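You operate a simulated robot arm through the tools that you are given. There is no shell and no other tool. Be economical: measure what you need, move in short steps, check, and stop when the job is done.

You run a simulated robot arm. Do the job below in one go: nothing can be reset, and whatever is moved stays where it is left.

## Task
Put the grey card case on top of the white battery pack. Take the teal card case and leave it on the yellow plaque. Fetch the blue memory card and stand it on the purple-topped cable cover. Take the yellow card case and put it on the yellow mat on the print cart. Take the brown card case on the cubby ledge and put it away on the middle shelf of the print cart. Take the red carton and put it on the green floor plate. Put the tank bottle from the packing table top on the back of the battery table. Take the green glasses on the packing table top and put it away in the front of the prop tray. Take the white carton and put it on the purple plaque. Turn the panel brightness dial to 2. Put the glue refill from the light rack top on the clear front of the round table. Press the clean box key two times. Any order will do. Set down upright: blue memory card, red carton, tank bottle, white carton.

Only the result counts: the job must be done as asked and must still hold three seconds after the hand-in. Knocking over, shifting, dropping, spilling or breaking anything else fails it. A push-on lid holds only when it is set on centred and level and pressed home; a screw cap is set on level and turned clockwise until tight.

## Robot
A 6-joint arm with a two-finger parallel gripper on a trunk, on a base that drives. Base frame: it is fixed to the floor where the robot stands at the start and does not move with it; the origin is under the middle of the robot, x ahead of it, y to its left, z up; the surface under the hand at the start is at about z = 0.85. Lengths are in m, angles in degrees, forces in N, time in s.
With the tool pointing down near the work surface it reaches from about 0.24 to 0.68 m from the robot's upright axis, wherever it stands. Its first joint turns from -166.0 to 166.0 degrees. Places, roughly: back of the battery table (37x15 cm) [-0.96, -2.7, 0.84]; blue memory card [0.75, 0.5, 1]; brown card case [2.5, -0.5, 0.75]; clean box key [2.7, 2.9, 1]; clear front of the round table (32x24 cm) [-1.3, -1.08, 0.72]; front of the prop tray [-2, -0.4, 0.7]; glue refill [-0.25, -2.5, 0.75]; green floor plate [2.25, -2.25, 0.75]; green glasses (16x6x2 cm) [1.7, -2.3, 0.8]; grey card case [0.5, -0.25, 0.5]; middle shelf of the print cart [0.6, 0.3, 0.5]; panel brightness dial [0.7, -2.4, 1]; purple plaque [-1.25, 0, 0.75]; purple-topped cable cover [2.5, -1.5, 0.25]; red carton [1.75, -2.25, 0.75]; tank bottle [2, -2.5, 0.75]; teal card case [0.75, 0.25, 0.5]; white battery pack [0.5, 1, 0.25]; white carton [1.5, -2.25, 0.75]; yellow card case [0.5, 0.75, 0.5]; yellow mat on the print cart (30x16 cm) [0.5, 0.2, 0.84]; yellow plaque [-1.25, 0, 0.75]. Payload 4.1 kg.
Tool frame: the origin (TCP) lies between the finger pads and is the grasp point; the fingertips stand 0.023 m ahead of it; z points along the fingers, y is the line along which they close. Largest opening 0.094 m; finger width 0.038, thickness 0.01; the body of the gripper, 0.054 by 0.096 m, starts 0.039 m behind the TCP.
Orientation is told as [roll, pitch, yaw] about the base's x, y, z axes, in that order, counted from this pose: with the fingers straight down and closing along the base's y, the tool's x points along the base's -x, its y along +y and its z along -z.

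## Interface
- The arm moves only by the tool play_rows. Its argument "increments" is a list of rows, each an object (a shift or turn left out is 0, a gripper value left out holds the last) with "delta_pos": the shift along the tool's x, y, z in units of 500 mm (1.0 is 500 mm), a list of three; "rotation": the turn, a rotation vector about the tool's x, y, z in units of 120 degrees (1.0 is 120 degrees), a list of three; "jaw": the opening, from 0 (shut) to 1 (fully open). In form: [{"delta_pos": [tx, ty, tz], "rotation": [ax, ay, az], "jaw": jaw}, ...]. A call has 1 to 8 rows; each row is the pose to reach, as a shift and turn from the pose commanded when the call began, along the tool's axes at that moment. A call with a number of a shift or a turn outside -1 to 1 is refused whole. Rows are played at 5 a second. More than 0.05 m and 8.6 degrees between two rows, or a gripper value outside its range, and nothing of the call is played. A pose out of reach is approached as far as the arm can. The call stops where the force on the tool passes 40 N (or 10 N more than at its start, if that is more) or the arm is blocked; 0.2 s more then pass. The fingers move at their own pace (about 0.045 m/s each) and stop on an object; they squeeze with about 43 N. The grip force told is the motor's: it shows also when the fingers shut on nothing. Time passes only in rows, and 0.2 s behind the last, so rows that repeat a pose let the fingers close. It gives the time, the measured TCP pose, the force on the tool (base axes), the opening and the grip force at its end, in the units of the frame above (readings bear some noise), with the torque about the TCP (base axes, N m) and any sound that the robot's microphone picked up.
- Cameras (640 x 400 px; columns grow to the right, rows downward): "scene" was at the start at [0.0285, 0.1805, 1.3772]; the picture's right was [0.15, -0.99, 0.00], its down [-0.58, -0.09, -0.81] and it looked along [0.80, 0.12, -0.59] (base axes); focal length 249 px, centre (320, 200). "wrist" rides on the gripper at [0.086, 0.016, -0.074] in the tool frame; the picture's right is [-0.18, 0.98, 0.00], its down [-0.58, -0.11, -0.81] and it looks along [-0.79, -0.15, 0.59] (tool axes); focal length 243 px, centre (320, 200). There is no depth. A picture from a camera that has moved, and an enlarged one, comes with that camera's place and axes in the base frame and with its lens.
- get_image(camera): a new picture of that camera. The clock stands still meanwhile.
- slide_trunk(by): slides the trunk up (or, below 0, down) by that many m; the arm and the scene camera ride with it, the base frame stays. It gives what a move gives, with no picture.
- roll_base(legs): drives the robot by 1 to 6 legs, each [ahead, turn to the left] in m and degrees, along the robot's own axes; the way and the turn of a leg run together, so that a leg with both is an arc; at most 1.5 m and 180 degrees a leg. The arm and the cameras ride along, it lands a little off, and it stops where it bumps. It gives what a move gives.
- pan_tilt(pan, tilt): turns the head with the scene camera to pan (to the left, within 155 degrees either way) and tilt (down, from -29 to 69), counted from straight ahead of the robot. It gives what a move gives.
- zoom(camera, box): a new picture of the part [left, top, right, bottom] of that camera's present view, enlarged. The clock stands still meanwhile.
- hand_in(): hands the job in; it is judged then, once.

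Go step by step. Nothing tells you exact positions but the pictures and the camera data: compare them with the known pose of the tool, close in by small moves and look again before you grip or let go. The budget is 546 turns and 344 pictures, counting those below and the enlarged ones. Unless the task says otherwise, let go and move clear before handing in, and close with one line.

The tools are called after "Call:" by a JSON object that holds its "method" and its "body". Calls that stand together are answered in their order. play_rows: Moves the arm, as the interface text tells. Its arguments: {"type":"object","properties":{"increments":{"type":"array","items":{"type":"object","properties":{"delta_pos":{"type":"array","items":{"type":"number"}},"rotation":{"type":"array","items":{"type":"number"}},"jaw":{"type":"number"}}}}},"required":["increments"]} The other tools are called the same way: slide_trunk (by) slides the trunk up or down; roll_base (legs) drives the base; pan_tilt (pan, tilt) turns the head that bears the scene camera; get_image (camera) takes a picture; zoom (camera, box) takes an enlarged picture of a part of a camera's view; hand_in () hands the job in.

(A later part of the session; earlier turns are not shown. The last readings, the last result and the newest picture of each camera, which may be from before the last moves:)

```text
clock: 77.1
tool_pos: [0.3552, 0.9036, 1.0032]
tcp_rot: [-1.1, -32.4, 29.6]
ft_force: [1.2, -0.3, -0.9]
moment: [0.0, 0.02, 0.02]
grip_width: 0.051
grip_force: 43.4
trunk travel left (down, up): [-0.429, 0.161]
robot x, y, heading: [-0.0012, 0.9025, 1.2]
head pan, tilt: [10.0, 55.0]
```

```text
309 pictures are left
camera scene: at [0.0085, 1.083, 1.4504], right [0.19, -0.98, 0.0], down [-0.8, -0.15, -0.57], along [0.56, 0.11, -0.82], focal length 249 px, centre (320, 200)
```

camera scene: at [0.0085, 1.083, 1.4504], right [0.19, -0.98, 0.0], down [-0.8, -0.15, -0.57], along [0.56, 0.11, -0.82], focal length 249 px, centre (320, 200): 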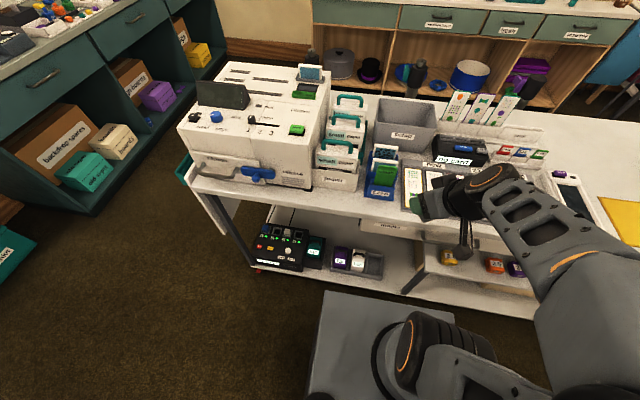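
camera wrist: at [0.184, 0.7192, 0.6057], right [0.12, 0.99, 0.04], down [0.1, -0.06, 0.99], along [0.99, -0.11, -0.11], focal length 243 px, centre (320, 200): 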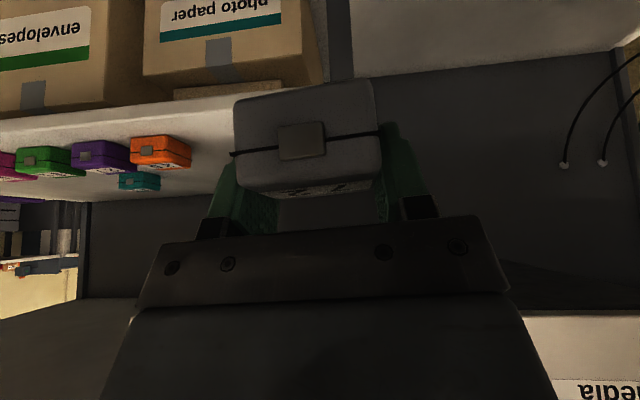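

Clear view now with the robot facing the cart at y≈0.90. I'll straighten the tool's yaw to 0, then lower the trunk.

Call:
{"method": "play_rows", "body": {"increments": [{"delta_pos": [0.011, 0.008, -0.007], "rotation": [0.0329, 0, 0.0521]}, {"delta_pos": [0.022, 0.015, -0.014], "rotation": [0.0658, 0, 0.1042]}, {"delta_pos": [0.033, 0.023, -0.021], "rotation": [0.0987, 0, 0.1563]}, {"delta_pos": [0.044, 0.03, -0.028], "rotation": [0.1317, 0, 0.2085]}]}}

Call:
{"method": "play_rows", "body": {"increments": [{"delta_pos": [0.0, 0.0, 0.0], "rotation": [0, 0.019, 0]}]}}

Call:
{"method": "slide_trunk", "body": {"by": -0.4}}

Call:
{"method": "get_image", "body": {"camera": "scene"}}

Call:
{"method": "get_image", "body": {"camera": "wrist"}}

```text
clock: 78.1
tool_pos: [0.3444, 0.9043, 1.0198]
tcp_rot: [-1.0, -32.6, 0.0]
ft_force: [0.3, 0.0, -0.5]
moment: [0.03, 0.01, -0.02]
grip_width: 0.0514
grip_force: 43.0
out of reach, approached as far as the arm can: row 2, 3, 4
trunk travel left (down, up): [-0.429, 0.161]
robot x, y, heading: [0.0016, 0.9023, 0.5]
head pan, tilt: [10.0, 55.0]
```

```text
clock: 78.5
tool_pos: [0.3442, 0.9038, 1.0198]
tcp_rot: [-0.9, -30.5, -0.2]
ft_force: [0.2, 0.0, -0.5]
moment: [0.02, 0.01, -0.01]
grip_width: 0.0514
grip_force: 43.1
trunk travel left (down, up): [-0.429, 0.161]
robot x, y, heading: [-0.0014, 0.903, 0.6]
head pan, tilt: [10.0, 55.0]
```

```text
clock: 82.3
tool_pos: [0.3457, 0.9039, 0.6197]
tcp_rot: [-0.9, -30.4, -0.1]
ft_force: [-1.0, 0.3, -0.6]
moment: [-0.01, 0.03, 0.03]
grip_width: 0.0512
grip_force: 42.8
trunk travel left (down, up): [-0.029, 0.561]
robot x, y, heading: [-0.0004, 0.902, 0.6]
head pan, tilt: [10.0, 55.0]
```

```text
308 pictures are left
camera scene: at [0.0085, 1.0829, 1.0504], right [0.18, -0.98, 0.0], down [-0.81, -0.15, -0.57], along [0.56, 0.11, -0.82], focal length 249 px, centre (320, 200)
```

scene: 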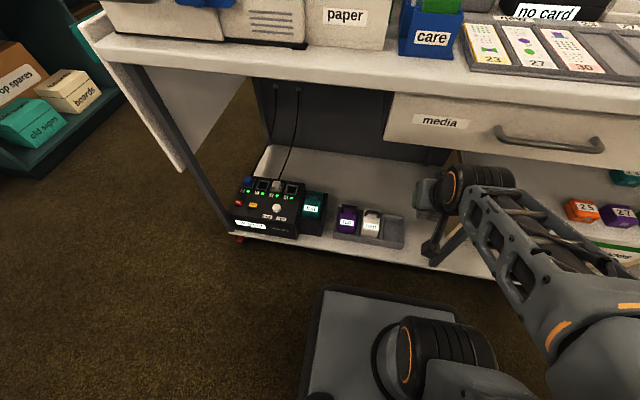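

```text
307 pictures are left
camera wrist: at [0.2336, 0.9221, 0.6406], right [0.17, 0.98, 0.08], down [0.09, -0.1, 0.99], along [0.98, -0.16, -0.11], focal length 243 px, centre (320, 200)
```

wrist: 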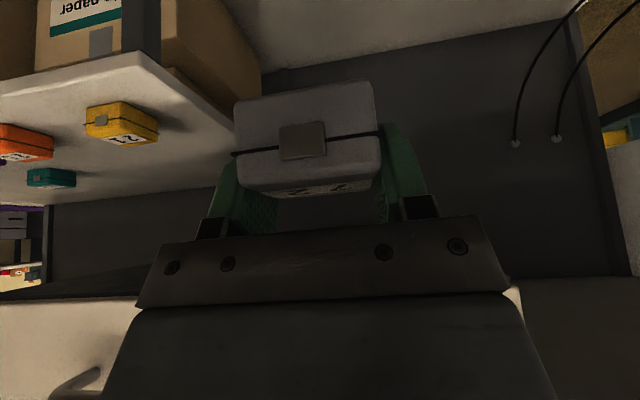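

Call:
{"method": "zoom", "body": {"camera": "scene", "box": [310, 180, 430, 255]}}

```text
5.33 times, centred on (370, 218) of scene
camera zoom: at [0.0085, 1.0829, 1.0504], right [0.18, -0.98, 0.0], down [-0.81, -0.15, -0.57], along [0.56, 0.11, -0.82], focal length 1328 px, centre (53, 107)
```

zoom: 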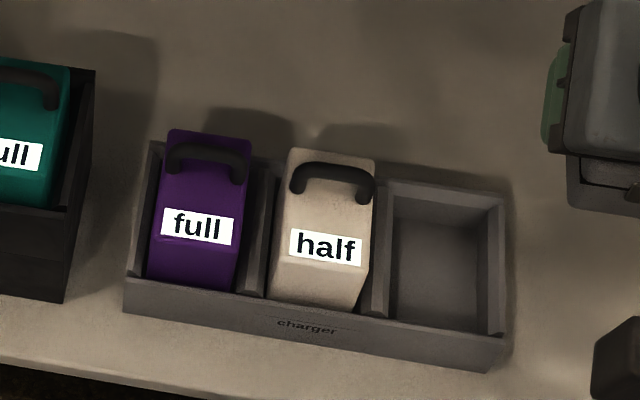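

The white pack's flat front area is at about (0.505, 0.981, 0.195), with the handle behind it. I'll descend in front of it step by step.

Call:
{"method": "play_rows", "body": {"increments": [{"delta_pos": [0.042, 0.013, 0.072], "rotation": [-0.0065, 0, 0.0038]}, {"delta_pos": [0.084, 0.027, 0.144], "rotation": [-0.0065, 0, 0.0038]}, {"delta_pos": [0.127, 0.04, 0.216], "rotation": [-0.0065, 0, 0.0038]}, {"delta_pos": [0.169, 0.053, 0.288], "rotation": [-0.0065, 0, 0.0038]}, {"delta_pos": [0.211, 0.067, 0.36], "rotation": [-0.0065, 0, 0.0038]}, {"delta_pos": [0.253, 0.08, 0.431], "rotation": [-0.0065, 0, 0.0038]}]}}

Call:
{"method": "get_image", "body": {"camera": "scene"}}

Call:
{"method": "get_image", "body": {"camera": "wrist"}}

```text
clock: 83.7
tool_pos: [0.3915, 0.926, 0.3904]
tcp_rot: [-1.8, -29.7, -7.3]
ft_force: [1.9, 5.7, -0.4]
moment: [-0.24, 0.09, -0.1]
grip_width: 0.0514
grip_force: 43.3
out of reach, approached as far as the arm can: row 1, 2, 3, 4, 5, 6
trunk travel left (down, up): [-0.029, 0.561]
robot x, y, heading: [-0.0041, 0.8996, 0.5]
head pan, tilt: [10.0, 55.0]
```

```text
305 pictures are left
camera scene: at [0.0083, 1.0829, 1.0505], right [0.18, -0.98, 0.0], down [-0.8, -0.15, -0.57], along [0.56, 0.11, -0.82], focal length 249 px, centre (320, 200)
```

scene: 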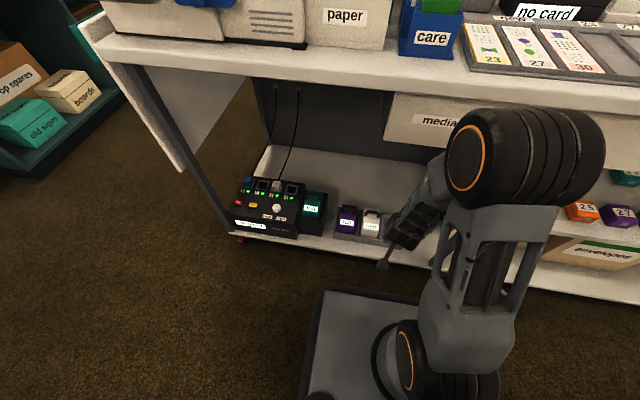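

```text
304 pictures are left
camera wrist: at [0.284, 0.9585, 0.413], right [0.3, 0.95, 0.06], down [0.09, -0.1, 0.99], along [0.95, -0.29, -0.12], focal length 243 px, centre (320, 200)
```

wrist: 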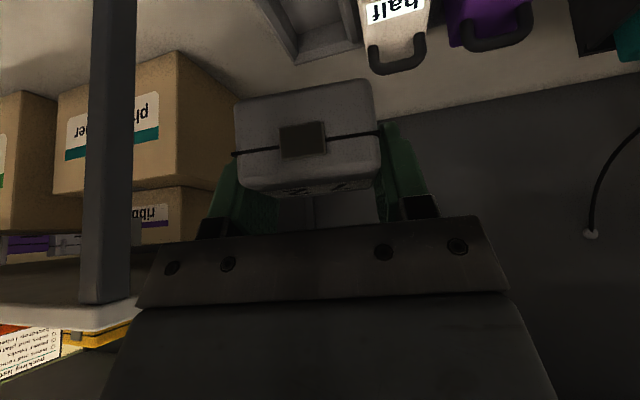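

The arm was folded too tight there; reaching further out should resolve it. I'll move toward the spot above the pack.

Call:
{"method": "play_rows", "body": {"increments": [{"delta_pos": [-0.07, 0.019, 0.04]}, {"delta_pos": [-0.12, 0.037, 0.1]}, {"delta_pos": [-0.17, 0.055, 0.17]}, {"delta_pos": [-0.205, 0.074, 0.24]}]}}

Call:
{"method": "get_image", "body": {"camera": "scene"}}

Call:
{"method": "get_image", "body": {"camera": "wrist"}}

```text
clock: 84.7
tool_pos: [0.5448, 0.9747, 0.3397]
tcp_rot: [0.2, -30.4, -0.7]
ft_force: [-1.1, 0.0, -0.7]
moment: [0.0, 0.02, 0.04]
grip_width: 0.051
grip_force: 42.3
trunk travel left (down, up): [-0.029, 0.561]
robot x, y, heading: [-0.0011, 0.9016, 0.8]
head pan, tilt: [10.0, 55.0]
```

```text
303 pictures are left
camera scene: at [0.0084, 1.0829, 1.0504], right [0.18, -0.98, 0.0], down [-0.8, -0.15, -0.57], along [0.56, 0.11, -0.82], focal length 249 px, centre (320, 200)
```

scene: 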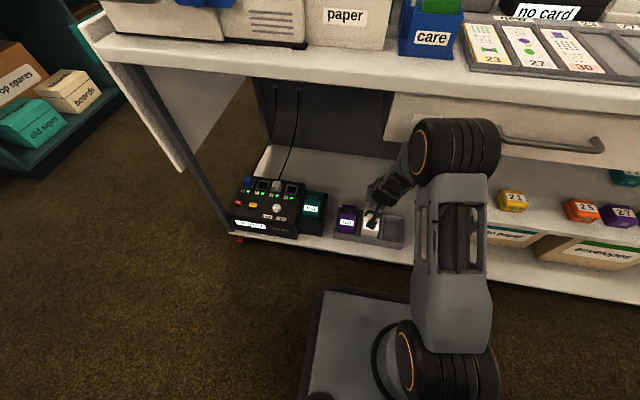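

```text
302 pictures are left
camera wrist: at [0.433, 0.9911, 0.3617], right [0.17, 0.98, 0.1], down [0.09, -0.11, 0.99], along [0.98, -0.16, -0.11], focal length 243 px, centre (320, 200)
```

wrist: 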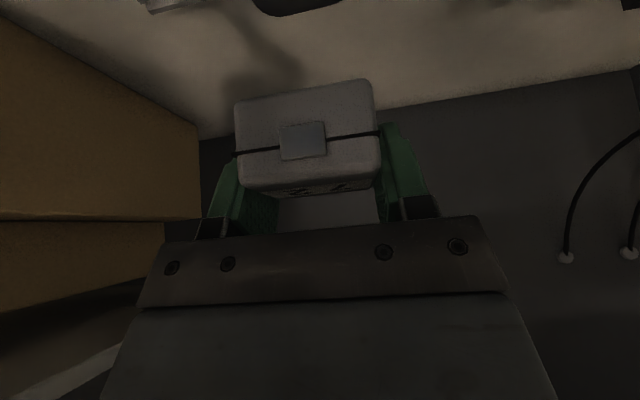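

Now above the pack; handle seen further back at x≈0.58. I'll come down to just above the front part of the pack top.

Call:
{"method": "play_rows", "body": {"increments": [{"delta_pos": [0.076, 0.005, 0.054]}, {"delta_pos": [0.152, 0.01, 0.108]}]}}

Call:
{"method": "zoom", "body": {"camera": "scene", "box": [310, 160, 470, 260]}}

Call:
{"method": "get_image", "body": {"camera": "wrist"}}

```text
clock: 85.3
tool_pos: [0.5109, 0.9821, 0.2593]
tcp_rot: [-0.6, -30.3, -0.3]
ft_force: [0.1, 0.2, 0.2]
moment: [0.01, -0.02, 0.0]
grip_width: 0.0516
grip_force: 42.8
out of reach, approached as far as the arm can: row 2
trunk travel left (down, up): [-0.029, 0.561]
robot x, y, heading: [0.0014, 0.8971, 0.5]
head pan, tilt: [10.0, 55.0]
```

```text
4.00 times, centred on (390, 210) of scene
camera zoom: at [0.0085, 1.0828, 1.0505], right [0.18, -0.98, 0.0], down [-0.81, -0.15, -0.57], along [0.56, 0.11, -0.82], focal length 996 px, centre (40, 160)
```

zoom: 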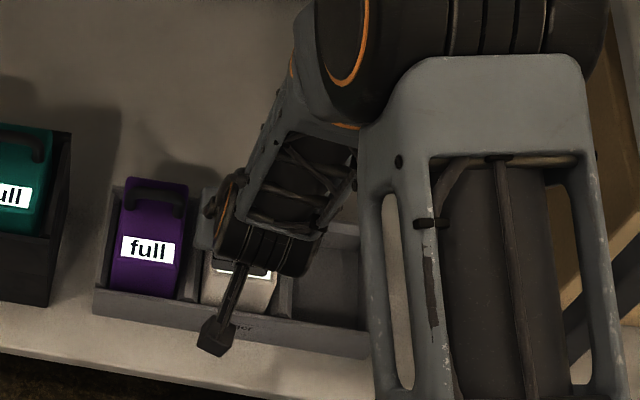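

```text
300 pictures are left
camera wrist: at [0.4001, 1.0005, 0.2798], right [0.17, 0.98, 0.08], down [0.09, -0.1, 0.99], along [0.98, -0.16, -0.11], focal length 243 px, centre (320, 200)
```

wrist: 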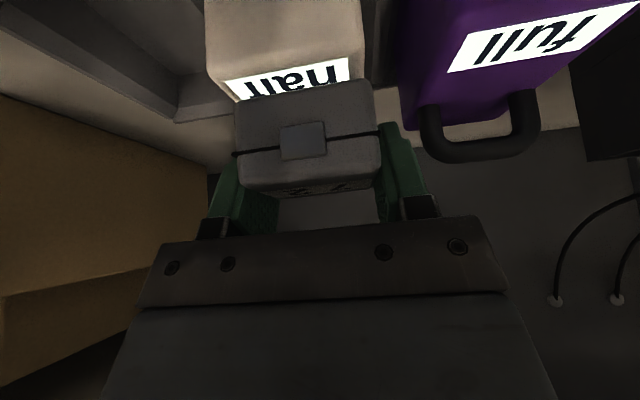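

Near the reach limit and slightly too far back over the pack. I'll back the base 5 cm to give the arm room, then re-approach.

Call:
{"method": "roll_base", "body": {"legs": [[-0.05, 0]]}}

Call:
{"method": "play_rows", "body": {"increments": [{"delta_pos": [-0.034, 0, 0.02]}, {"delta_pos": [-0.068, 0, 0.04]}]}}

Call:
{"method": "get_image", "body": {"camera": "wrist"}}

```text
clock: 86.3
tool_pos: [0.4603, 0.9822, 0.2577]
tcp_rot: [-0.6, -30.3, -0.4]
ft_force: [-0.2, 0.4, -1.0]
moment: [0.03, 0.02, 0.01]
grip_width: 0.0512
grip_force: 43.0
trunk travel left (down, up): [-0.029, 0.561]
robot x, y, heading: [-0.0514, 0.9009, 0.6]
head pan, tilt: [10.0, 55.0]
```

```text
clock: 86.9
tool_pos: [0.5001, 0.9812, 0.2588]
tcp_rot: [-0.6, -30.2, -0.4]
ft_force: [0.2, 0.4, -1.5]
moment: [-0.03, 0.0, -0.01]
grip_width: 0.0512
grip_force: 43.2
trunk travel left (down, up): [-0.029, 0.561]
robot x, y, heading: [-0.0525, 0.9032, 0.8]
head pan, tilt: [10.0, 55.0]
```

```text
299 pictures are left
camera wrist: at [0.3891, 0.9988, 0.2798], right [0.17, 0.98, 0.08], down [0.1, -0.1, 0.99], along [0.98, -0.16, -0.11], focal length 243 px, centre (320, 200)
```

wrist: 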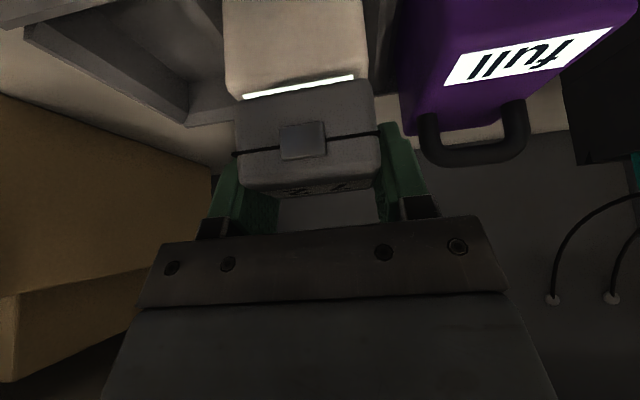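

Aligned well. I'll lower in small steps until light contact.

Call:
{"method": "play_rows", "body": {"increments": [{"delta_pos": [0.01, -0.006, 0.0173]}, {"delta_pos": [0.02, -0.006, 0.0345]}, {"delta_pos": [0.025, -0.006, 0.0431]}]}}

Call:
{"method": "get_image", "body": {"camera": "wrist"}}

```text
clock: 87.5
tool_pos: [0.5043, 0.978, 0.2465]
tcp_rot: [-0.5, -31.1, -0.6]
ft_force: [-3.7, 0.1, 20.4]
moment: [0.28, 0.51, 0.06]
grip_width: 0.0512
grip_force: 43.3
trunk travel left (down, up): [-0.029, 0.561]
robot x, y, heading: [-0.0537, 0.9018, 0.7]
head pan, tilt: [10.0, 55.0]
stopped in row 3: the force on the tool passed its limit at 58 N (the readings are from after the stop); the commanded pose is now the measured one
```

```text
298 pictures are left
camera wrist: at [0.3925, 0.9966, 0.2666], right [0.17, 0.98, 0.09], down [0.08, -0.1, 0.99], along [0.98, -0.16, -0.1], focal length 243 px, centre (320, 200)
```

wrist: 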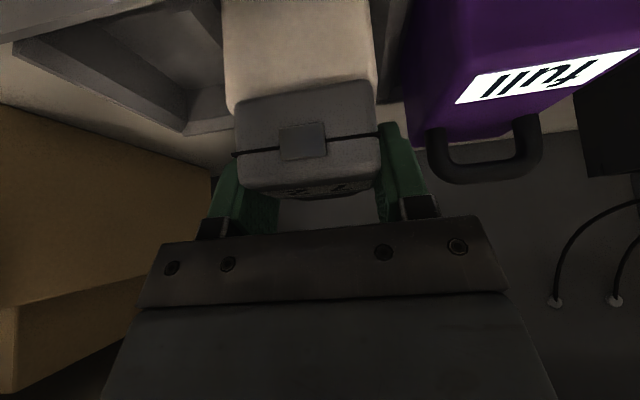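

Contact made at pack-top height. I'll open the fingers and draw back along the tool axis.

Call:
{"method": "play_rows", "body": {"increments": [{"delta_pos": [0, 0, -0.004], "jaw": 0.7}, {"delta_pos": [0, 0, -0.004], "jaw": 0.8}, {"delta_pos": [0, 0, -0.004], "jaw": 0.8}]}}

Call:
{"method": "play_rows", "body": {"increments": [{"delta_pos": [0, 0, -0.06]}, {"delta_pos": [0, 0, -0.14]}, {"delta_pos": [0, 0, -0.22]}]}}

Call:
{"method": "get_image", "body": {"camera": "wrist"}}

Call:
{"method": "get_image", "body": {"camera": "scene"}}

```text
clock: 88.3
tool_pos: [0.5022, 0.9781, 0.2459]
tcp_rot: [-0.6, -30.7, -0.4]
ft_force: [1.9, 1.9, 6.5]
moment: [-0.15, -0.01, 0.07]
grip_width: 0.0747
grip_force: 0.1
trunk travel left (down, up): [-0.029, 0.561]
robot x, y, heading: [-0.054, 0.9016, 0.6]
head pan, tilt: [10.0, 55.0]
```

```text
clock: 89.1
tool_pos: [0.4451, 0.9802, 0.3398]
tcp_rot: [-0.6, -30.6, -0.4]
ft_force: [1.0, 0.1, 0.6]
moment: [0.01, 0.04, -0.02]
grip_width: 0.075
grip_force: 0.1
trunk travel left (down, up): [-0.029, 0.561]
robot x, y, heading: [-0.056, 0.8993, 0.6]
head pan, tilt: [10.0, 55.0]
```

```text
297 pictures are left
camera wrist: at [0.3337, 0.9979, 0.3606], right [0.17, 0.98, 0.09], down [0.09, -0.1, 0.99], along [0.98, -0.16, -0.1], focal length 243 px, centre (320, 200)
```

wrist: 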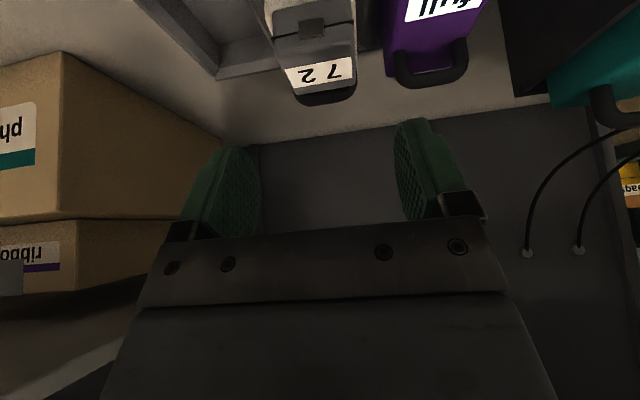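

```text
296 pictures are left
camera scene: at [-0.0416, 1.0824, 1.0503], right [0.18, -0.98, 0.0], down [-0.81, -0.15, -0.57], along [0.56, 0.11, -0.82], focal length 249 px, centre (320, 200)
```

scene: 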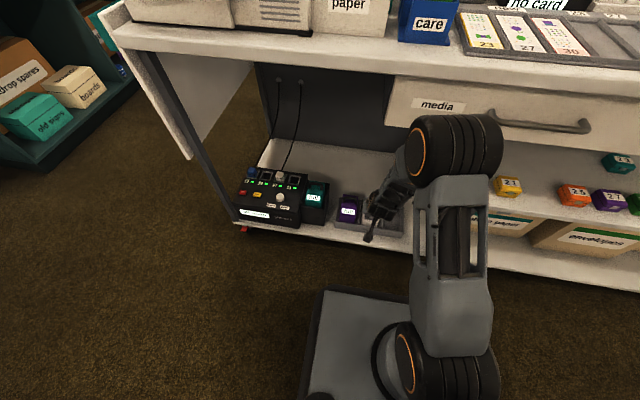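

The grey case rests on the pack in front of the handle. Next I'll lift the arm clear and move towards the yellow case at about (0.477, 0.64, 0.49).

Call:
{"method": "play_rows", "body": {"increments": [{"delta_pos": [0.048, 0, -0.075]}, {"delta_pos": [0.042, -0.04, -0.164]}, {"delta_pos": [0.019, -0.08, -0.243]}, {"delta_pos": [-0.017, -0.14, -0.304]}, {"delta_pos": [-0.047, -0.22, -0.355]}, {"delta_pos": [-0.068, -0.31, -0.39]}, {"delta_pos": [-0.083, -0.4, -0.416]}, {"delta_pos": [-0.098, -0.49, -0.441]}]}}

Call:
{"method": "get_image", "body": {"camera": "scene"}}

Call:
{"method": "get_image", "body": {"camera": "wrist"}}

```text
clock: 90.9
tool_pos: [0.3716, 0.738, 0.5551]
tcp_rot: [-0.4, -30.7, -0.3]
ft_force: [0.4, 1.1, -0.3]
moment: [-0.01, 0.01, -0.02]
grip_width: 0.0753
grip_force: 0.1
trunk travel left (down, up): [-0.029, 0.561]
robot x, y, heading: [-0.0526, 0.9019, 0.5]
head pan, tilt: [10.0, 55.0]
```

```text
295 pictures are left
camera scene: at [-0.0418, 1.0824, 1.0503], right [0.18, -0.98, 0.0], down [-0.81, -0.15, -0.57], along [0.56, 0.11, -0.82], focal length 249 px, centre (320, 200)
```

scene: 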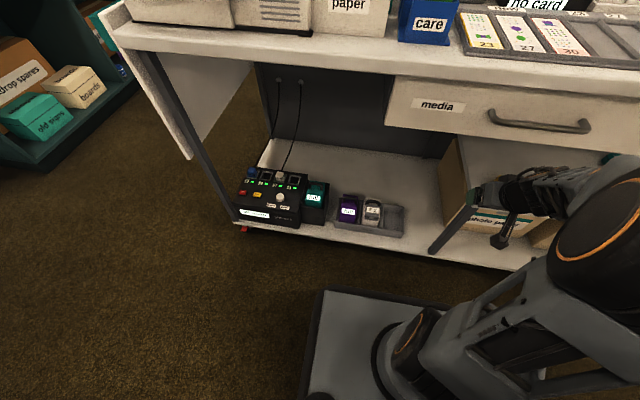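

```text
294 pictures are left
camera wrist: at [0.261, 0.7557, 0.5768], right [0.17, 0.98, 0.09], down [0.09, -0.1, 0.99], along [0.98, -0.16, -0.1], focal length 243 px, centre (320, 200)
```

wrist: 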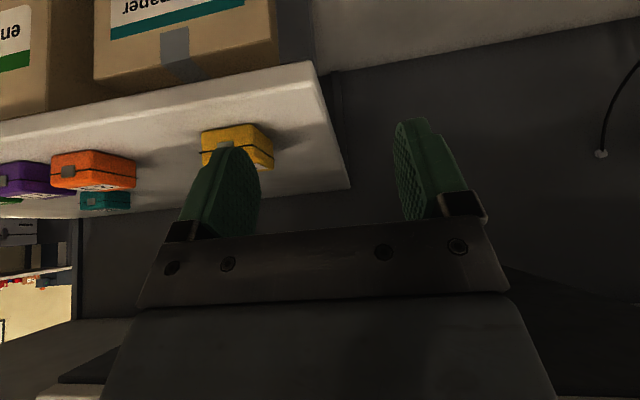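

Call:
{"method": "zoom", "body": {"camera": "scene", "box": [320, 180, 420, 245]}}

Call:
{"method": "play_rows", "body": {"increments": [{"delta_pos": [0.0, -0.09, 0]}, {"delta_pos": [0, -0.18, 0]}]}}

Call:
{"method": "get_image", "body": {"camera": "wrist"}}

```text
6.15 times, centred on (370, 212) of scene
camera zoom: at [-0.0418, 1.0824, 1.0503], right [0.18, -0.98, 0.0], down [-0.81, -0.15, -0.57], along [0.56, 0.11, -0.82], focal length 1532 px, centre (12, 123)
```

zoom: 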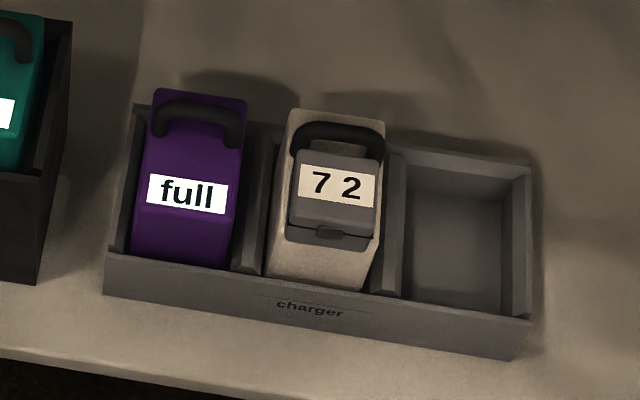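

```text
clock: 91.5
tool_pos: [0.3709, 0.6485, 0.5574]
tcp_rot: [-0.6, -30.7, -0.3]
ft_force: [0.0, 0.8, -0.3]
moment: [-0.01, 0.01, 0.04]
grip_width: 0.0752
grip_force: 0.0
trunk travel left (down, up): [-0.029, 0.561]
robot x, y, heading: [-0.0512, 0.902, 0.9]
head pan, tilt: [10.0, 55.0]
```

```text
292 pictures are left
camera wrist: at [0.2597, 0.6657, 0.5781], right [0.17, 0.98, 0.09], down [0.09, -0.1, 0.99], along [0.98, -0.16, -0.1], focal length 243 px, centre (320, 200)
```

wrist: 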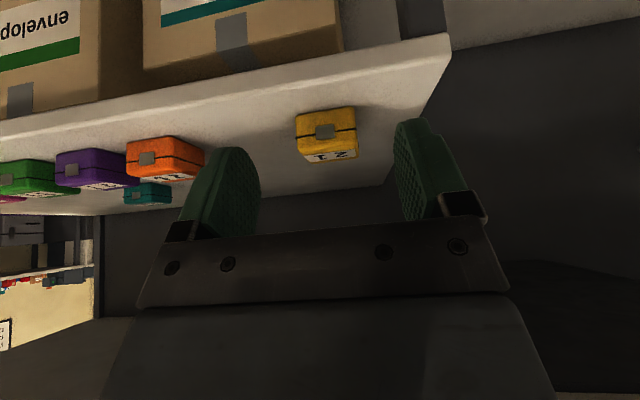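

Grey is well placed. Yellow case front is at x≈0.48, y≈0.64; I'll move in over it.

Call:
{"method": "play_rows", "body": {"increments": [{"delta_pos": [-0.075, -0.006, 0.044]}, {"delta_pos": [-0.15, -0.012, 0.088]}, {"delta_pos": [-0.224, -0.016, 0.132]}]}}

Call:
{"method": "get_image", "body": {"camera": "wrist"}}

```text
clock: 92.5
tool_pos: [0.4658, 0.6339, 0.5389]
tcp_rot: [1.4, -27.8, -3.1]
ft_force: [0.0, -0.5, 0.5]
moment: [0.03, -0.05, 0.04]
grip_width: 0.0753
grip_force: 0.0
trunk travel left (down, up): [-0.029, 0.561]
robot x, y, heading: [-0.0623, 0.9027, -0.4]
head pan, tilt: [10.0, 55.0]
stopped in row 3: the arm was blocked; the commanded pose is now the measured one
```

```text
291 pictures are left
camera wrist: at [0.3567, 0.6544, 0.5653], right [0.21, 0.97, 0.11], down [0.13, -0.14, 0.98], along [0.97, -0.19, -0.16], focal length 243 px, centre (320, 200)
```

wrist: 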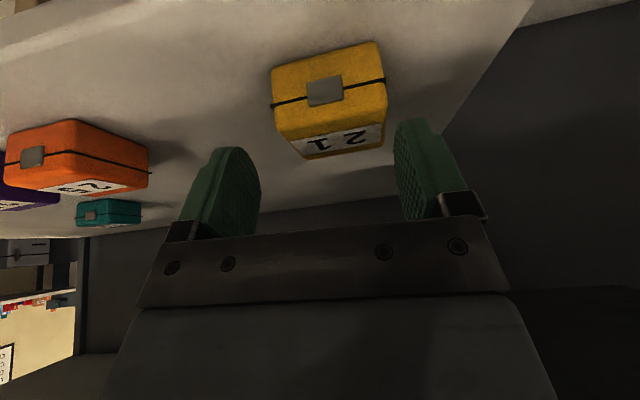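

The elbow got blocked by the cart's front. I'll back the arm out and see what the elbow touched.

Call:
{"method": "play_rows", "body": {"increments": [{"delta_pos": [0.065, 0, -0.049]}, {"delta_pos": [0.13, 0, -0.098]}, {"delta_pos": [0.194, 0, -0.147]}]}}

Call:
{"method": "pan_tilt", "body": {"pan": -20, "tilt": 50}}

Call:
{"method": "get_image", "body": {"camera": "scene"}}

```text
clock: 92.9
tool_pos: [0.4727, 0.6446, 0.5095]
tcp_rot: [0.7, -25.1, -0.9]
ft_force: [-21.4, 11.8, 45.3]
moment: [-1.4, 1.01, -0.46]
grip_width: 0.0718
grip_force: 0.0
trunk travel left (down, up): [-0.029, 0.561]
robot x, y, heading: [-0.0561, 0.9017, -0.0]
head pan, tilt: [10.0, 55.0]
stopped in row 2: the force on the tool passed its limit at 185 N (the readings are from after the stop); the commanded pose is now the measured one
```

```text
clock: 93.9
tool_pos: [0.4717, 0.6439, 0.5089]
tcp_rot: [0.7, -25.1, -1.1]
ft_force: [0.2, 5.8, 19.6]
moment: [-0.6, 0.15, 0.24]
grip_width: 0.0724
grip_force: 0.0
trunk travel left (down, up): [-0.029, 0.561]
robot x, y, heading: [-0.0537, 0.9012, 0.3]
head pan, tilt: [-20.0, 50.0]
```

```text
290 pictures are left
camera scene: at [-0.0441, 1.0446, 1.0567], right [-0.34, -0.94, 0.0], down [-0.72, 0.26, -0.64], along [0.61, -0.22, -0.77], focal length 249 px, centre (320, 200)
```

scene: 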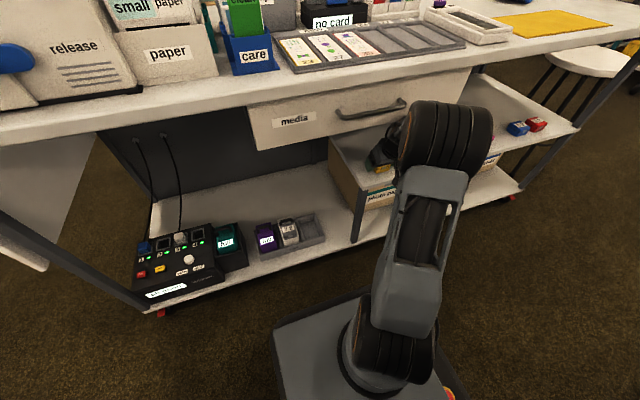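

Call:
{"method": "get_image", "body": {"camera": "wrist"}}

Call:
{"method": "zoom", "body": {"camera": "scene", "box": [320, 60, 520, 185]}}

```text
289 pictures are left
camera wrist: at [0.3636, 0.663, 0.5409], right [0.18, 0.98, 0.09], down [0.18, -0.12, 0.98], along [0.97, -0.16, -0.2], focal length 243 px, centre (320, 200)
```

wrist: 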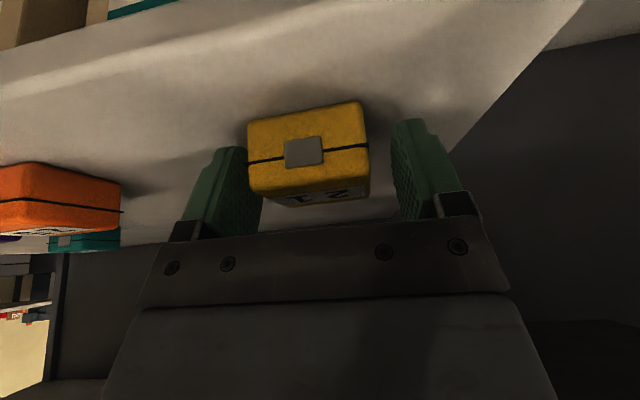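

```text
3.20 times, centred on (420, 122) of scene
camera zoom: at [-0.0441, 1.0446, 1.0567], right [-0.34, -0.94, 0.0], down [-0.72, 0.26, -0.64], along [0.61, -0.22, -0.77], focal length 797 px, centre (0, 448)
```

zoom: 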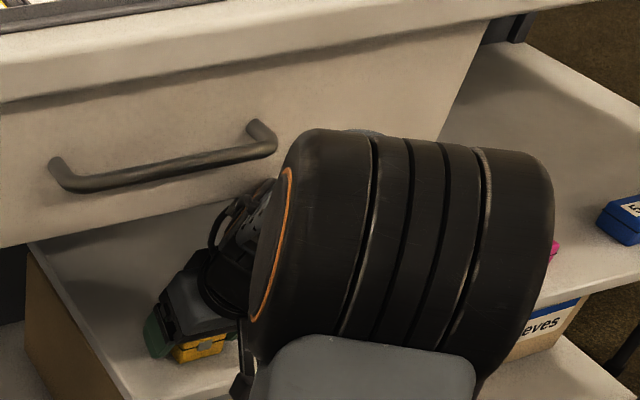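

By luck the fingers now straddle the yellow case. I'll ease off the shelf, move slightly forward and close on it.

Call:
{"method": "play_rows", "body": {"increments": [{"delta_pos": [-0.015, -0.008, 0.0]}, {"delta_pos": [-0.03, -0.012, 0.004]}, {"delta_pos": [-0.03, -0.012, 0.004], "jaw": 0}, {"delta_pos": [-0.03, -0.012, 0.004], "jaw": 0}, {"delta_pos": [-0.03, -0.012, 0.004], "jaw": 0}]}}

Call:
{"method": "get_image", "body": {"camera": "wrist"}}

```text
clock: 94.3
tool_pos: [0.4724, 0.6453, 0.5088]
tcp_rot: [0.6, -25.0, -1.0]
ft_force: [15.4, 9.0, 25.4]
moment: [-0.71, -0.2, 0.35]
grip_width: 0.0709
grip_force: 0.1
trunk travel left (down, up): [-0.029, 0.561]
robot x, y, heading: [-0.0529, 0.9035, 0.4]
head pan, tilt: [-20.0, 50.0]
stopped in row 2: the force on the tool passed its limit at 48 N (the readings are from after the stop); the commanded pose is now the measured one
```

```text
287 pictures are left
camera wrist: at [0.3635, 0.6623, 0.5411], right [0.18, 0.98, 0.09], down [0.18, -0.12, 0.98], along [0.97, -0.16, -0.2], focal length 243 px, centre (320, 200)
```

wrist: 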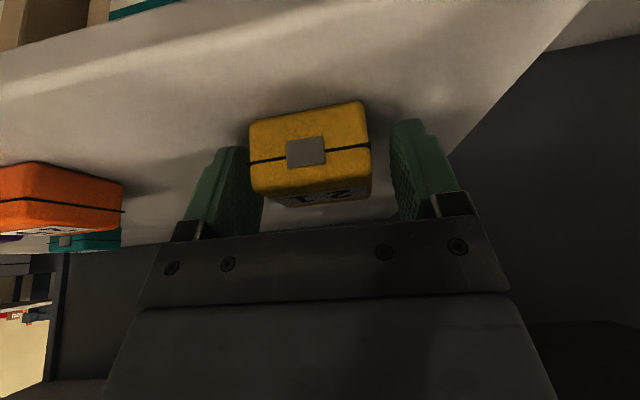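

Call:
{"method": "play_rows", "body": {"increments": [{"delta_pos": [-0.005, -0.01, -0.011]}, {"delta_pos": [-0.005, -0.01, -0.011], "jaw": 0}, {"delta_pos": [-0.005, -0.01, -0.011], "jaw": 0}, {"delta_pos": [-0.005, -0.01, -0.011], "jaw": 0}]}}

Call:
{"method": "get_image", "body": {"camera": "wrist"}}

```text
clock: 94.6
tool_pos: [0.4715, 0.6442, 0.509]
tcp_rot: [0.6, -25.0, -0.8]
ft_force: [8.5, 10.2, 28.3]
moment: [-0.76, -0.02, 0.18]
grip_width: 0.0709
grip_force: 0.0
trunk travel left (down, up): [-0.029, 0.561]
robot x, y, heading: [-0.0576, 0.9017, 0.4]
head pan, tilt: [-20.0, 50.0]
stopped in row 1: the force on the tool passed its limit at 51 N (the readings are from after the stop); the commanded pose is now the measured one
```

```text
286 pictures are left
camera wrist: at [0.3634, 0.662, 0.541], right [0.18, 0.98, 0.09], down [0.19, -0.12, 0.98], along [0.97, -0.16, -0.2], focal length 243 px, centre (320, 200)
```

wrist: 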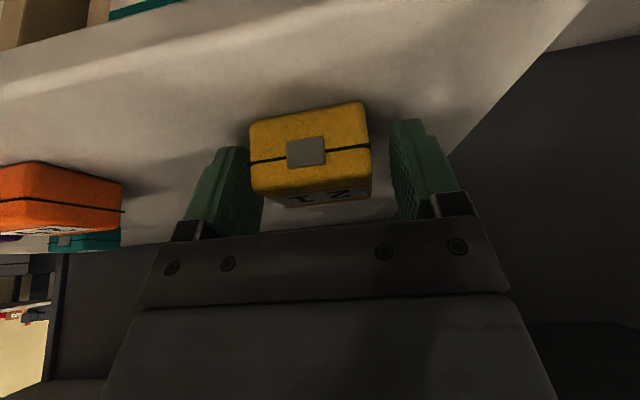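

Call:
{"method": "play_rows", "body": {"increments": [{"jaw": 0}, {"jaw": 0}, {"jaw": 0}]}}

Call:
{"method": "get_image", "body": {"camera": "wrist"}}

```text
clock: 95.4
tool_pos: [0.4716, 0.6402, 0.5092]
tcp_rot: [0.7, -25.1, -1.2]
ft_force: [0.4, -13.5, 31.5]
moment: [-1.35, 0.31, 0.11]
grip_width: 0.0514
grip_force: 43.1
trunk travel left (down, up): [-0.029, 0.561]
robot x, y, heading: [-0.0556, 0.8993, 0.0]
head pan, tilt: [-20.0, 50.0]
```

```text
285 pictures are left
camera wrist: at [0.3637, 0.6584, 0.5409], right [0.18, 0.98, 0.09], down [0.18, -0.12, 0.98], along [0.97, -0.16, -0.2], focal length 243 px, centre (320, 200)
```

wrist: 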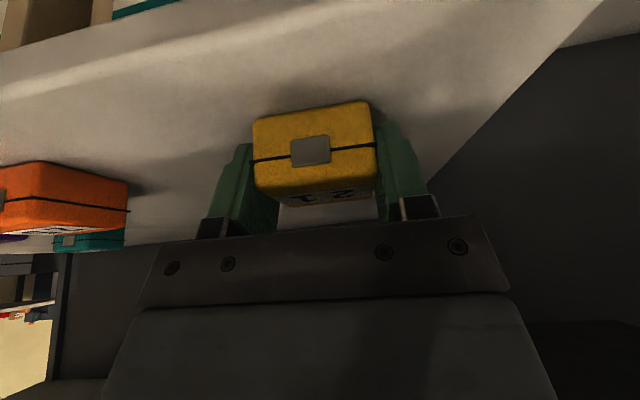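

Gripped. I'll try a small lift.

Call:
{"method": "slide_trunk", "body": {"by": 0.03}}

```text
clock: 95.7
tool_pos: [0.4715, 0.6407, 0.5092]
tcp_rot: [0.8, -25.0, -1.4]
ft_force: [4.1, 3.8, 12.9]
moment: [-0.29, -0.05, 0.02]
grip_width: 0.0513
grip_force: 42.8
trunk travel left (down, up): [-0.031, 0.559]
robot x, y, heading: [-0.0566, 0.8986, 0.2]
head pan, tilt: [-20.0, 50.0]
stopped: the force on the tool passed its limit at 63 N (the readings are from after the stop); the commanded pose is now the measured one
```

The wrist is caught under the drawer's bottom edge, so upward motion is blocked. I'll pull straight back by driving the base backwards a little.

Call:
{"method": "roll_base", "body": {"legs": [[-0.03, 0]]}}

```text
clock: 96.5
tool_pos: [0.4427, 0.6396, 0.5091]
tcp_rot: [0.5, -25.0, -1.2]
ft_force: [-1.0, -1.1, 6.4]
moment: [-0.24, 0.02, -0.04]
grip_width: 0.0512
grip_force: 43.0
trunk travel left (down, up): [-0.031, 0.559]
robot x, y, heading: [-0.088, 0.9062, 0.1]
head pan, tilt: [-20.0, 50.0]
```

Good, it slid back freely. I'll back up further and look.

Call:
{"method": "roll_base", "body": {"legs": [[-0.09, 0]]}}

Call:
{"method": "get_image", "body": {"camera": "scene"}}

Call:
{"method": "get_image", "body": {"camera": "wrist"}}

```text
clock: 97.6
tool_pos: [0.3541, 0.6403, 0.5082]
tcp_rot: [0.6, -24.9, -1.1]
ft_force: [-0.3, -0.1, 1.2]
moment: [-0.02, 0.01, 0.0]
grip_width: 0.0512
grip_force: 43.4
trunk travel left (down, up): [-0.031, 0.559]
robot x, y, heading: [-0.1819, 0.9026, 0.1]
head pan, tilt: [-20.0, 50.0]
```

```text
284 pictures are left
camera scene: at [-0.1653, 1.0432, 1.0591], right [-0.34, -0.94, 0.0], down [-0.72, 0.26, -0.64], along [0.6, -0.22, -0.77], focal length 249 px, centre (320, 200)
```

scene: 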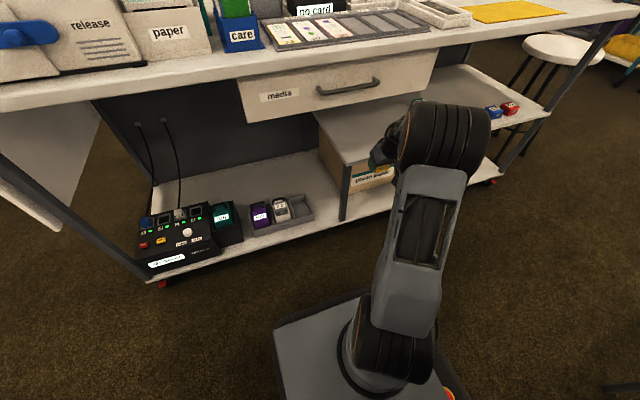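

```text
283 pictures are left
camera wrist: at [0.2436, 0.6587, 0.5407], right [0.18, 0.98, 0.09], down [0.19, -0.12, 0.98], along [0.97, -0.16, -0.2], focal length 243 px, centre (320, 200)
```

wrist: 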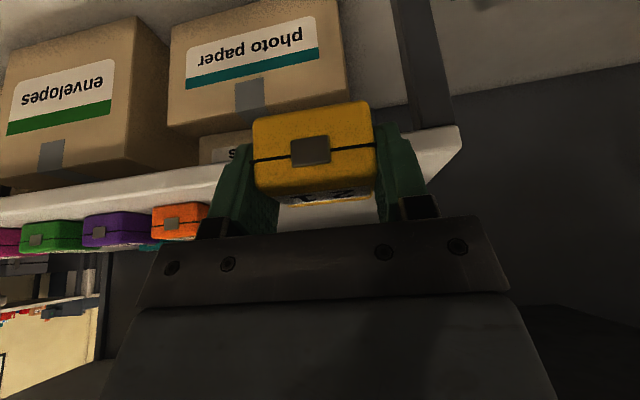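

Yellow is held and clear of the shelf. I'll raise the trunk, drive to the aisle line, and move down to the mat.

Call:
{"method": "slide_trunk", "body": {"by": 0.4}}

Call:
{"method": "slide_trunk", "body": {"by": 0.1}}

Call:
{"method": "roll_base", "body": {"legs": [[0.17, 0], [0, -90]]}}

Call:
{"method": "roll_base", "body": {"legs": [[0.62, 0]]}}

Call:
{"method": "roll_base", "body": {"legs": [[0, 90]]}}

Call:
{"method": "pan_tilt", "body": {"pan": 10, "tilt": 50}}

Call:
{"method": "get_image", "body": {"camera": "scene"}}

```text
clock: 101.4
tool_pos: [0.3525, 0.6409, 0.9093]
tcp_rot: [0.6, -25.0, -1.2]
ft_force: [-0.1, -1.3, -1.4]
moment: [0.0, 0.0, 0.0]
grip_width: 0.0511
grip_force: 43.0
trunk travel left (down, up): [-0.431, 0.159]
robot x, y, heading: [-0.1767, 0.9014, -0.1]
head pan, tilt: [-20.0, 50.0]
```

```text
clock: 102.8
tool_pos: [0.3529, 0.6411, 1.0092]
tcp_rot: [0.7, -24.9, -1.2]
ft_force: [-0.2, -0.5, -0.4]
moment: [0.0, -0.01, -0.02]
grip_width: 0.0512
grip_force: 42.9
trunk travel left (down, up): [-0.531, 0.059]
robot x, y, heading: [-0.1773, 0.9032, 0.1]
head pan, tilt: [-20.0, 50.0]
```

```text
clock: 108.1
tool_pos: [-0.2724, 0.3719, 1.0078]
tcp_rot: [0.5, -24.9, -91.3]
ft_force: [0.4, -0.5, -0.3]
moment: [0.01, 0.0, -0.01]
grip_width: 0.0511
grip_force: 42.9
trunk travel left (down, up): [-0.531, 0.059]
robot x, y, heading: [-0.0065, 0.9064, -89.8]
head pan, tilt: [-20.0, 50.0]
```

```text
clock: 111.5
tool_pos: [-0.2813, -0.2485, 1.0088]
tcp_rot: [0.6, -25.0, -92.1]
ft_force: [0.0, 0.6, -0.3]
moment: [0.02, 0.0, 0.0]
grip_width: 0.0512
grip_force: 42.4
trunk travel left (down, up): [-0.531, 0.059]
robot x, y, heading: [-0.0158, 0.2777, -90.7]
head pan, tilt: [-20.0, 50.0]
```

```text
clock: 115.7
tool_pos: [0.5087, 0.0003, 1.0081]
tcp_rot: [0.6, -24.9, -3.1]
ft_force: [-0.7, 0.6, -0.7]
moment: [0.01, 0.01, 0.0]
grip_width: 0.0511
grip_force: 42.7
trunk travel left (down, up): [-0.531, 0.059]
robot x, y, heading: [-0.0143, 0.2816, -1.9]
head pan, tilt: [-20.0, 50.0]
```

```text
clock: 116.7
tool_pos: [0.5088, 0.0003, 1.0095]
tcp_rot: [0.6, -24.9, -3.1]
ft_force: [-0.2, -0.2, -1.6]
moment: [-0.02, 0.02, -0.04]
grip_width: 0.0509
grip_force: 42.7
trunk travel left (down, up): [-0.531, 0.059]
robot x, y, heading: [-0.0071, 0.2804, -1.9]
head pan, tilt: [10.0, 50.0]
```

```text
282 pictures are left
camera scene: at [0.0109, 0.4603, 1.5591], right [0.14, -0.99, 0.0], down [-0.76, -0.11, -0.64], along [0.64, 0.09, -0.77], focal length 249 px, centre (320, 200)
```

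scene: 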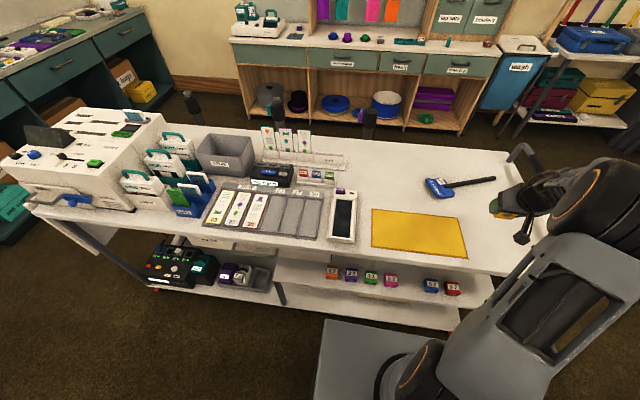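

Mat centre ≈ (0.508, 0.202, 0.85). I'll move the yellow case over it and lower.

Call:
{"method": "play_rows", "body": {"increments": [{"delta_pos": [0.005, 0.09, -0.002]}, {"delta_pos": [0.01, 0.18, -0.004]}, {"delta_pos": [0.014, 0.27, -0.006]}, {"delta_pos": [0.04, 0.34, 0.045]}, {"delta_pos": [0.07, 0.4, 0.1]}, {"delta_pos": [0.095, 0.4, 0.154]}]}}

Call:
{"method": "get_image", "body": {"camera": "wrist"}}

Call:
{"method": "get_image", "body": {"camera": "scene"}}

```text
clock: 118.1
tool_pos: [0.509, 0.2014, 0.9209]
tcp_rot: [0.6, -24.9, -3.2]
ft_force: [0.3, -0.2, -1.0]
moment: [-0.01, -0.01, 0.01]
grip_width: 0.0506
grip_force: 42.9
trunk travel left (down, up): [-0.531, 0.059]
robot x, y, heading: [-0.0135, 0.2812, -2.0]
head pan, tilt: [10.0, 50.0]
```

```text
281 pictures are left
camera wrist: at [0.401, 0.2239, 0.9533], right [0.22, 0.97, 0.09], down [0.18, -0.13, 0.98], along [0.96, -0.2, -0.2], focal length 243 px, centre (320, 200)
```

wrist: 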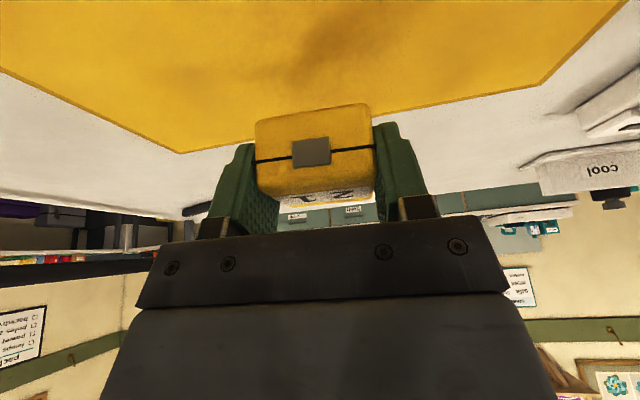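

```text
280 pictures are left
camera scene: at [0.011, 0.4606, 1.5591], right [0.14, -0.99, 0.0], down [-0.76, -0.11, -0.64], along [0.64, 0.09, -0.77], focal length 249 px, centre (320, 200)
```

scene: 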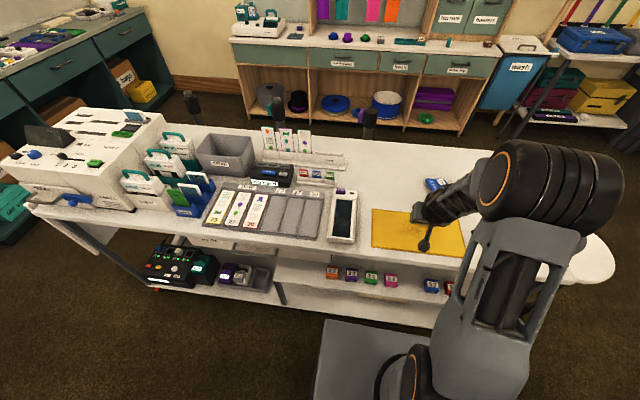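

Call:
{"method": "play_rows", "body": {"increments": [{"delta_pos": [0.0135, 0, 0.029]}, {"delta_pos": [0.0253, 0, 0.0543]}, {"delta_pos": [0.0295, 0, 0.0634]}, {"delta_pos": [0.034, 0, 0.0724]}]}}

Call:
{"method": "get_image", "body": {"camera": "wrist"}}

```text
clock: 119.1
tool_pos: [0.5094, 0.2029, 0.8804]
tcp_rot: [0.6, -24.9, -3.2]
ft_force: [0.2, 0.4, 0.1]
moment: [-0.01, 0.02, -0.04]
grip_width: 0.0507
grip_force: 42.8
trunk travel left (down, up): [-0.531, 0.059]
robot x, y, heading: [-0.0116, 0.2819, -1.9]
head pan, tilt: [10.0, 50.0]
```

```text
279 pictures are left
camera wrist: at [0.4014, 0.2239, 0.9128], right [0.22, 0.97, 0.09], down [0.18, -0.13, 0.98], along [0.96, -0.2, -0.2], focal length 243 px, centre (320, 200)
```

wrist: 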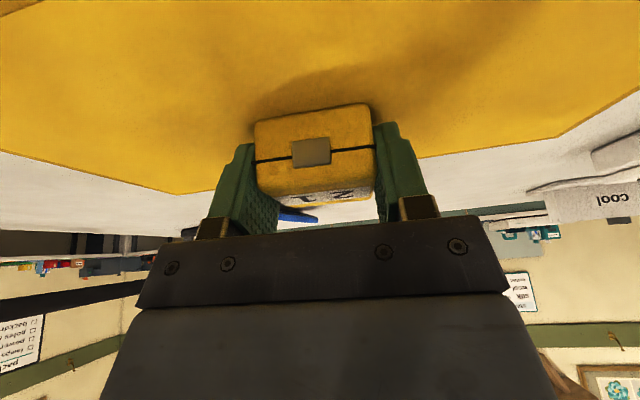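

Call:
{"method": "play_rows", "body": {"increments": [{"delta_pos": [0.0034, 0, 0.0072]}, {"delta_pos": [0.0068, 0, 0.0144]}, {"delta_pos": [0.01, 0, 0.0216]}]}}

```text
clock: 119.7
tool_pos: [0.5122, 0.2011, 0.8798]
tcp_rot: [0.3, -25.8, -3.2]
ft_force: [-1.1, 0.7, 19.1]
moment: [-0.34, 0.34, -0.04]
grip_width: 0.0509
grip_force: 43.5
trunk travel left (down, up): [-0.531, 0.059]
robot x, y, heading: [-0.0131, 0.2795, -1.9]
head pan, tilt: [10.0, 50.0]
stopped in row 3: the force on the tool passed its limit at 45 N (the readings are from after the stop); the commanded pose is now the measured one
```

Contact with the mat; releasing and retreating.

Call:
{"method": "play_rows", "body": {"increments": [{"delta_pos": [0, 0, -0.004], "jaw": 0.7}, {"delta_pos": [0, 0, -0.004], "jaw": 0.8}, {"delta_pos": [0, 0, -0.004], "jaw": 0.8}, {"delta_pos": [0, 0, -0.06]}, {"delta_pos": [0, 0, -0.14]}, {"delta_pos": [0, 0, -0.22]}]}}

Call:
{"method": "get_image", "body": {"camera": "scene"}}

Call:
{"method": "get_image", "body": {"camera": "wrist"}}

```text
clock: 121.1
tool_pos: [0.4631, 0.2037, 0.9765]
tcp_rot: [0.5, -25.4, -3.2]
ft_force: [0.1, -0.1, 0.5]
moment: [-0.01, 0.03, 0.01]
grip_width: 0.0751
grip_force: 0.0
trunk travel left (down, up): [-0.531, 0.059]
robot x, y, heading: [-0.0138, 0.2823, -1.9]
head pan, tilt: [10.0, 50.0]
```

```text
278 pictures are left
camera scene: at [0.0103, 0.4606, 1.559], right [0.14, -0.99, 0.0], down [-0.76, -0.11, -0.64], along [0.64, 0.09, -0.77], focal length 249 px, centre (320, 200)
```

scene: 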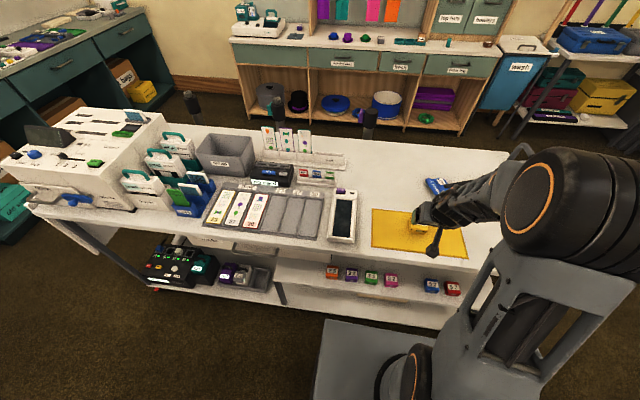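

```text
277 pictures are left
camera wrist: at [0.3552, 0.2256, 1.0074], right [0.22, 0.97, 0.09], down [0.17, -0.13, 0.98], along [0.96, -0.2, -0.2], focal length 243 px, centre (320, 200)
```

wrist: 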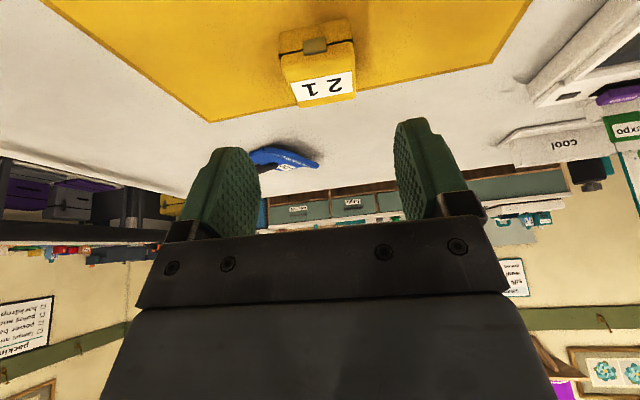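

Yellow case is on the mat. The teal case sits deep on the shelf behind the green one, so I need the wrist camera on top; I'll roll the tool by 180° about its own axis.

Call:
{"method": "play_rows", "body": {"increments": [{"delta_pos": [0, 0, -0.05], "rotation": [0, 0, 0.07]}, {"delta_pos": [0, 0, -0.1], "rotation": [0, 0, 0.14]}, {"delta_pos": [0, 0, -0.1], "rotation": [0, 0, 0.21]}, {"delta_pos": [0, 0, -0.1], "rotation": [0, 0, 0.28]}, {"delta_pos": [0, 0, -0.1], "rotation": [0, 0, 0.35]}, {"delta_pos": [0, 0, -0.1], "rotation": [0, 0, 0.42]}, {"delta_pos": [0, 0, -0.1], "rotation": [0, 0, 0.49]}, {"delta_pos": [0, 0, -0.1], "rotation": [0, 0, 0.56]}]}}

```text
clock: 122.9
tool_pos: [0.4113, 0.2029, 0.9611]
tcp_rot: [24.9, -9.5, -72.3]
ft_force: [0.4, 0.5, -0.2]
moment: [-0.01, 0.02, 0.03]
grip_width: 0.0753
grip_force: 0.2
out of reach, approached as far as the arm can: row 3, 4, 5, 6, 7, 8
trunk travel left (down, up): [-0.531, 0.059]
robot x, y, heading: [-0.0122, 0.2783, -1.6]
head pan, tilt: [10.0, 50.0]
```

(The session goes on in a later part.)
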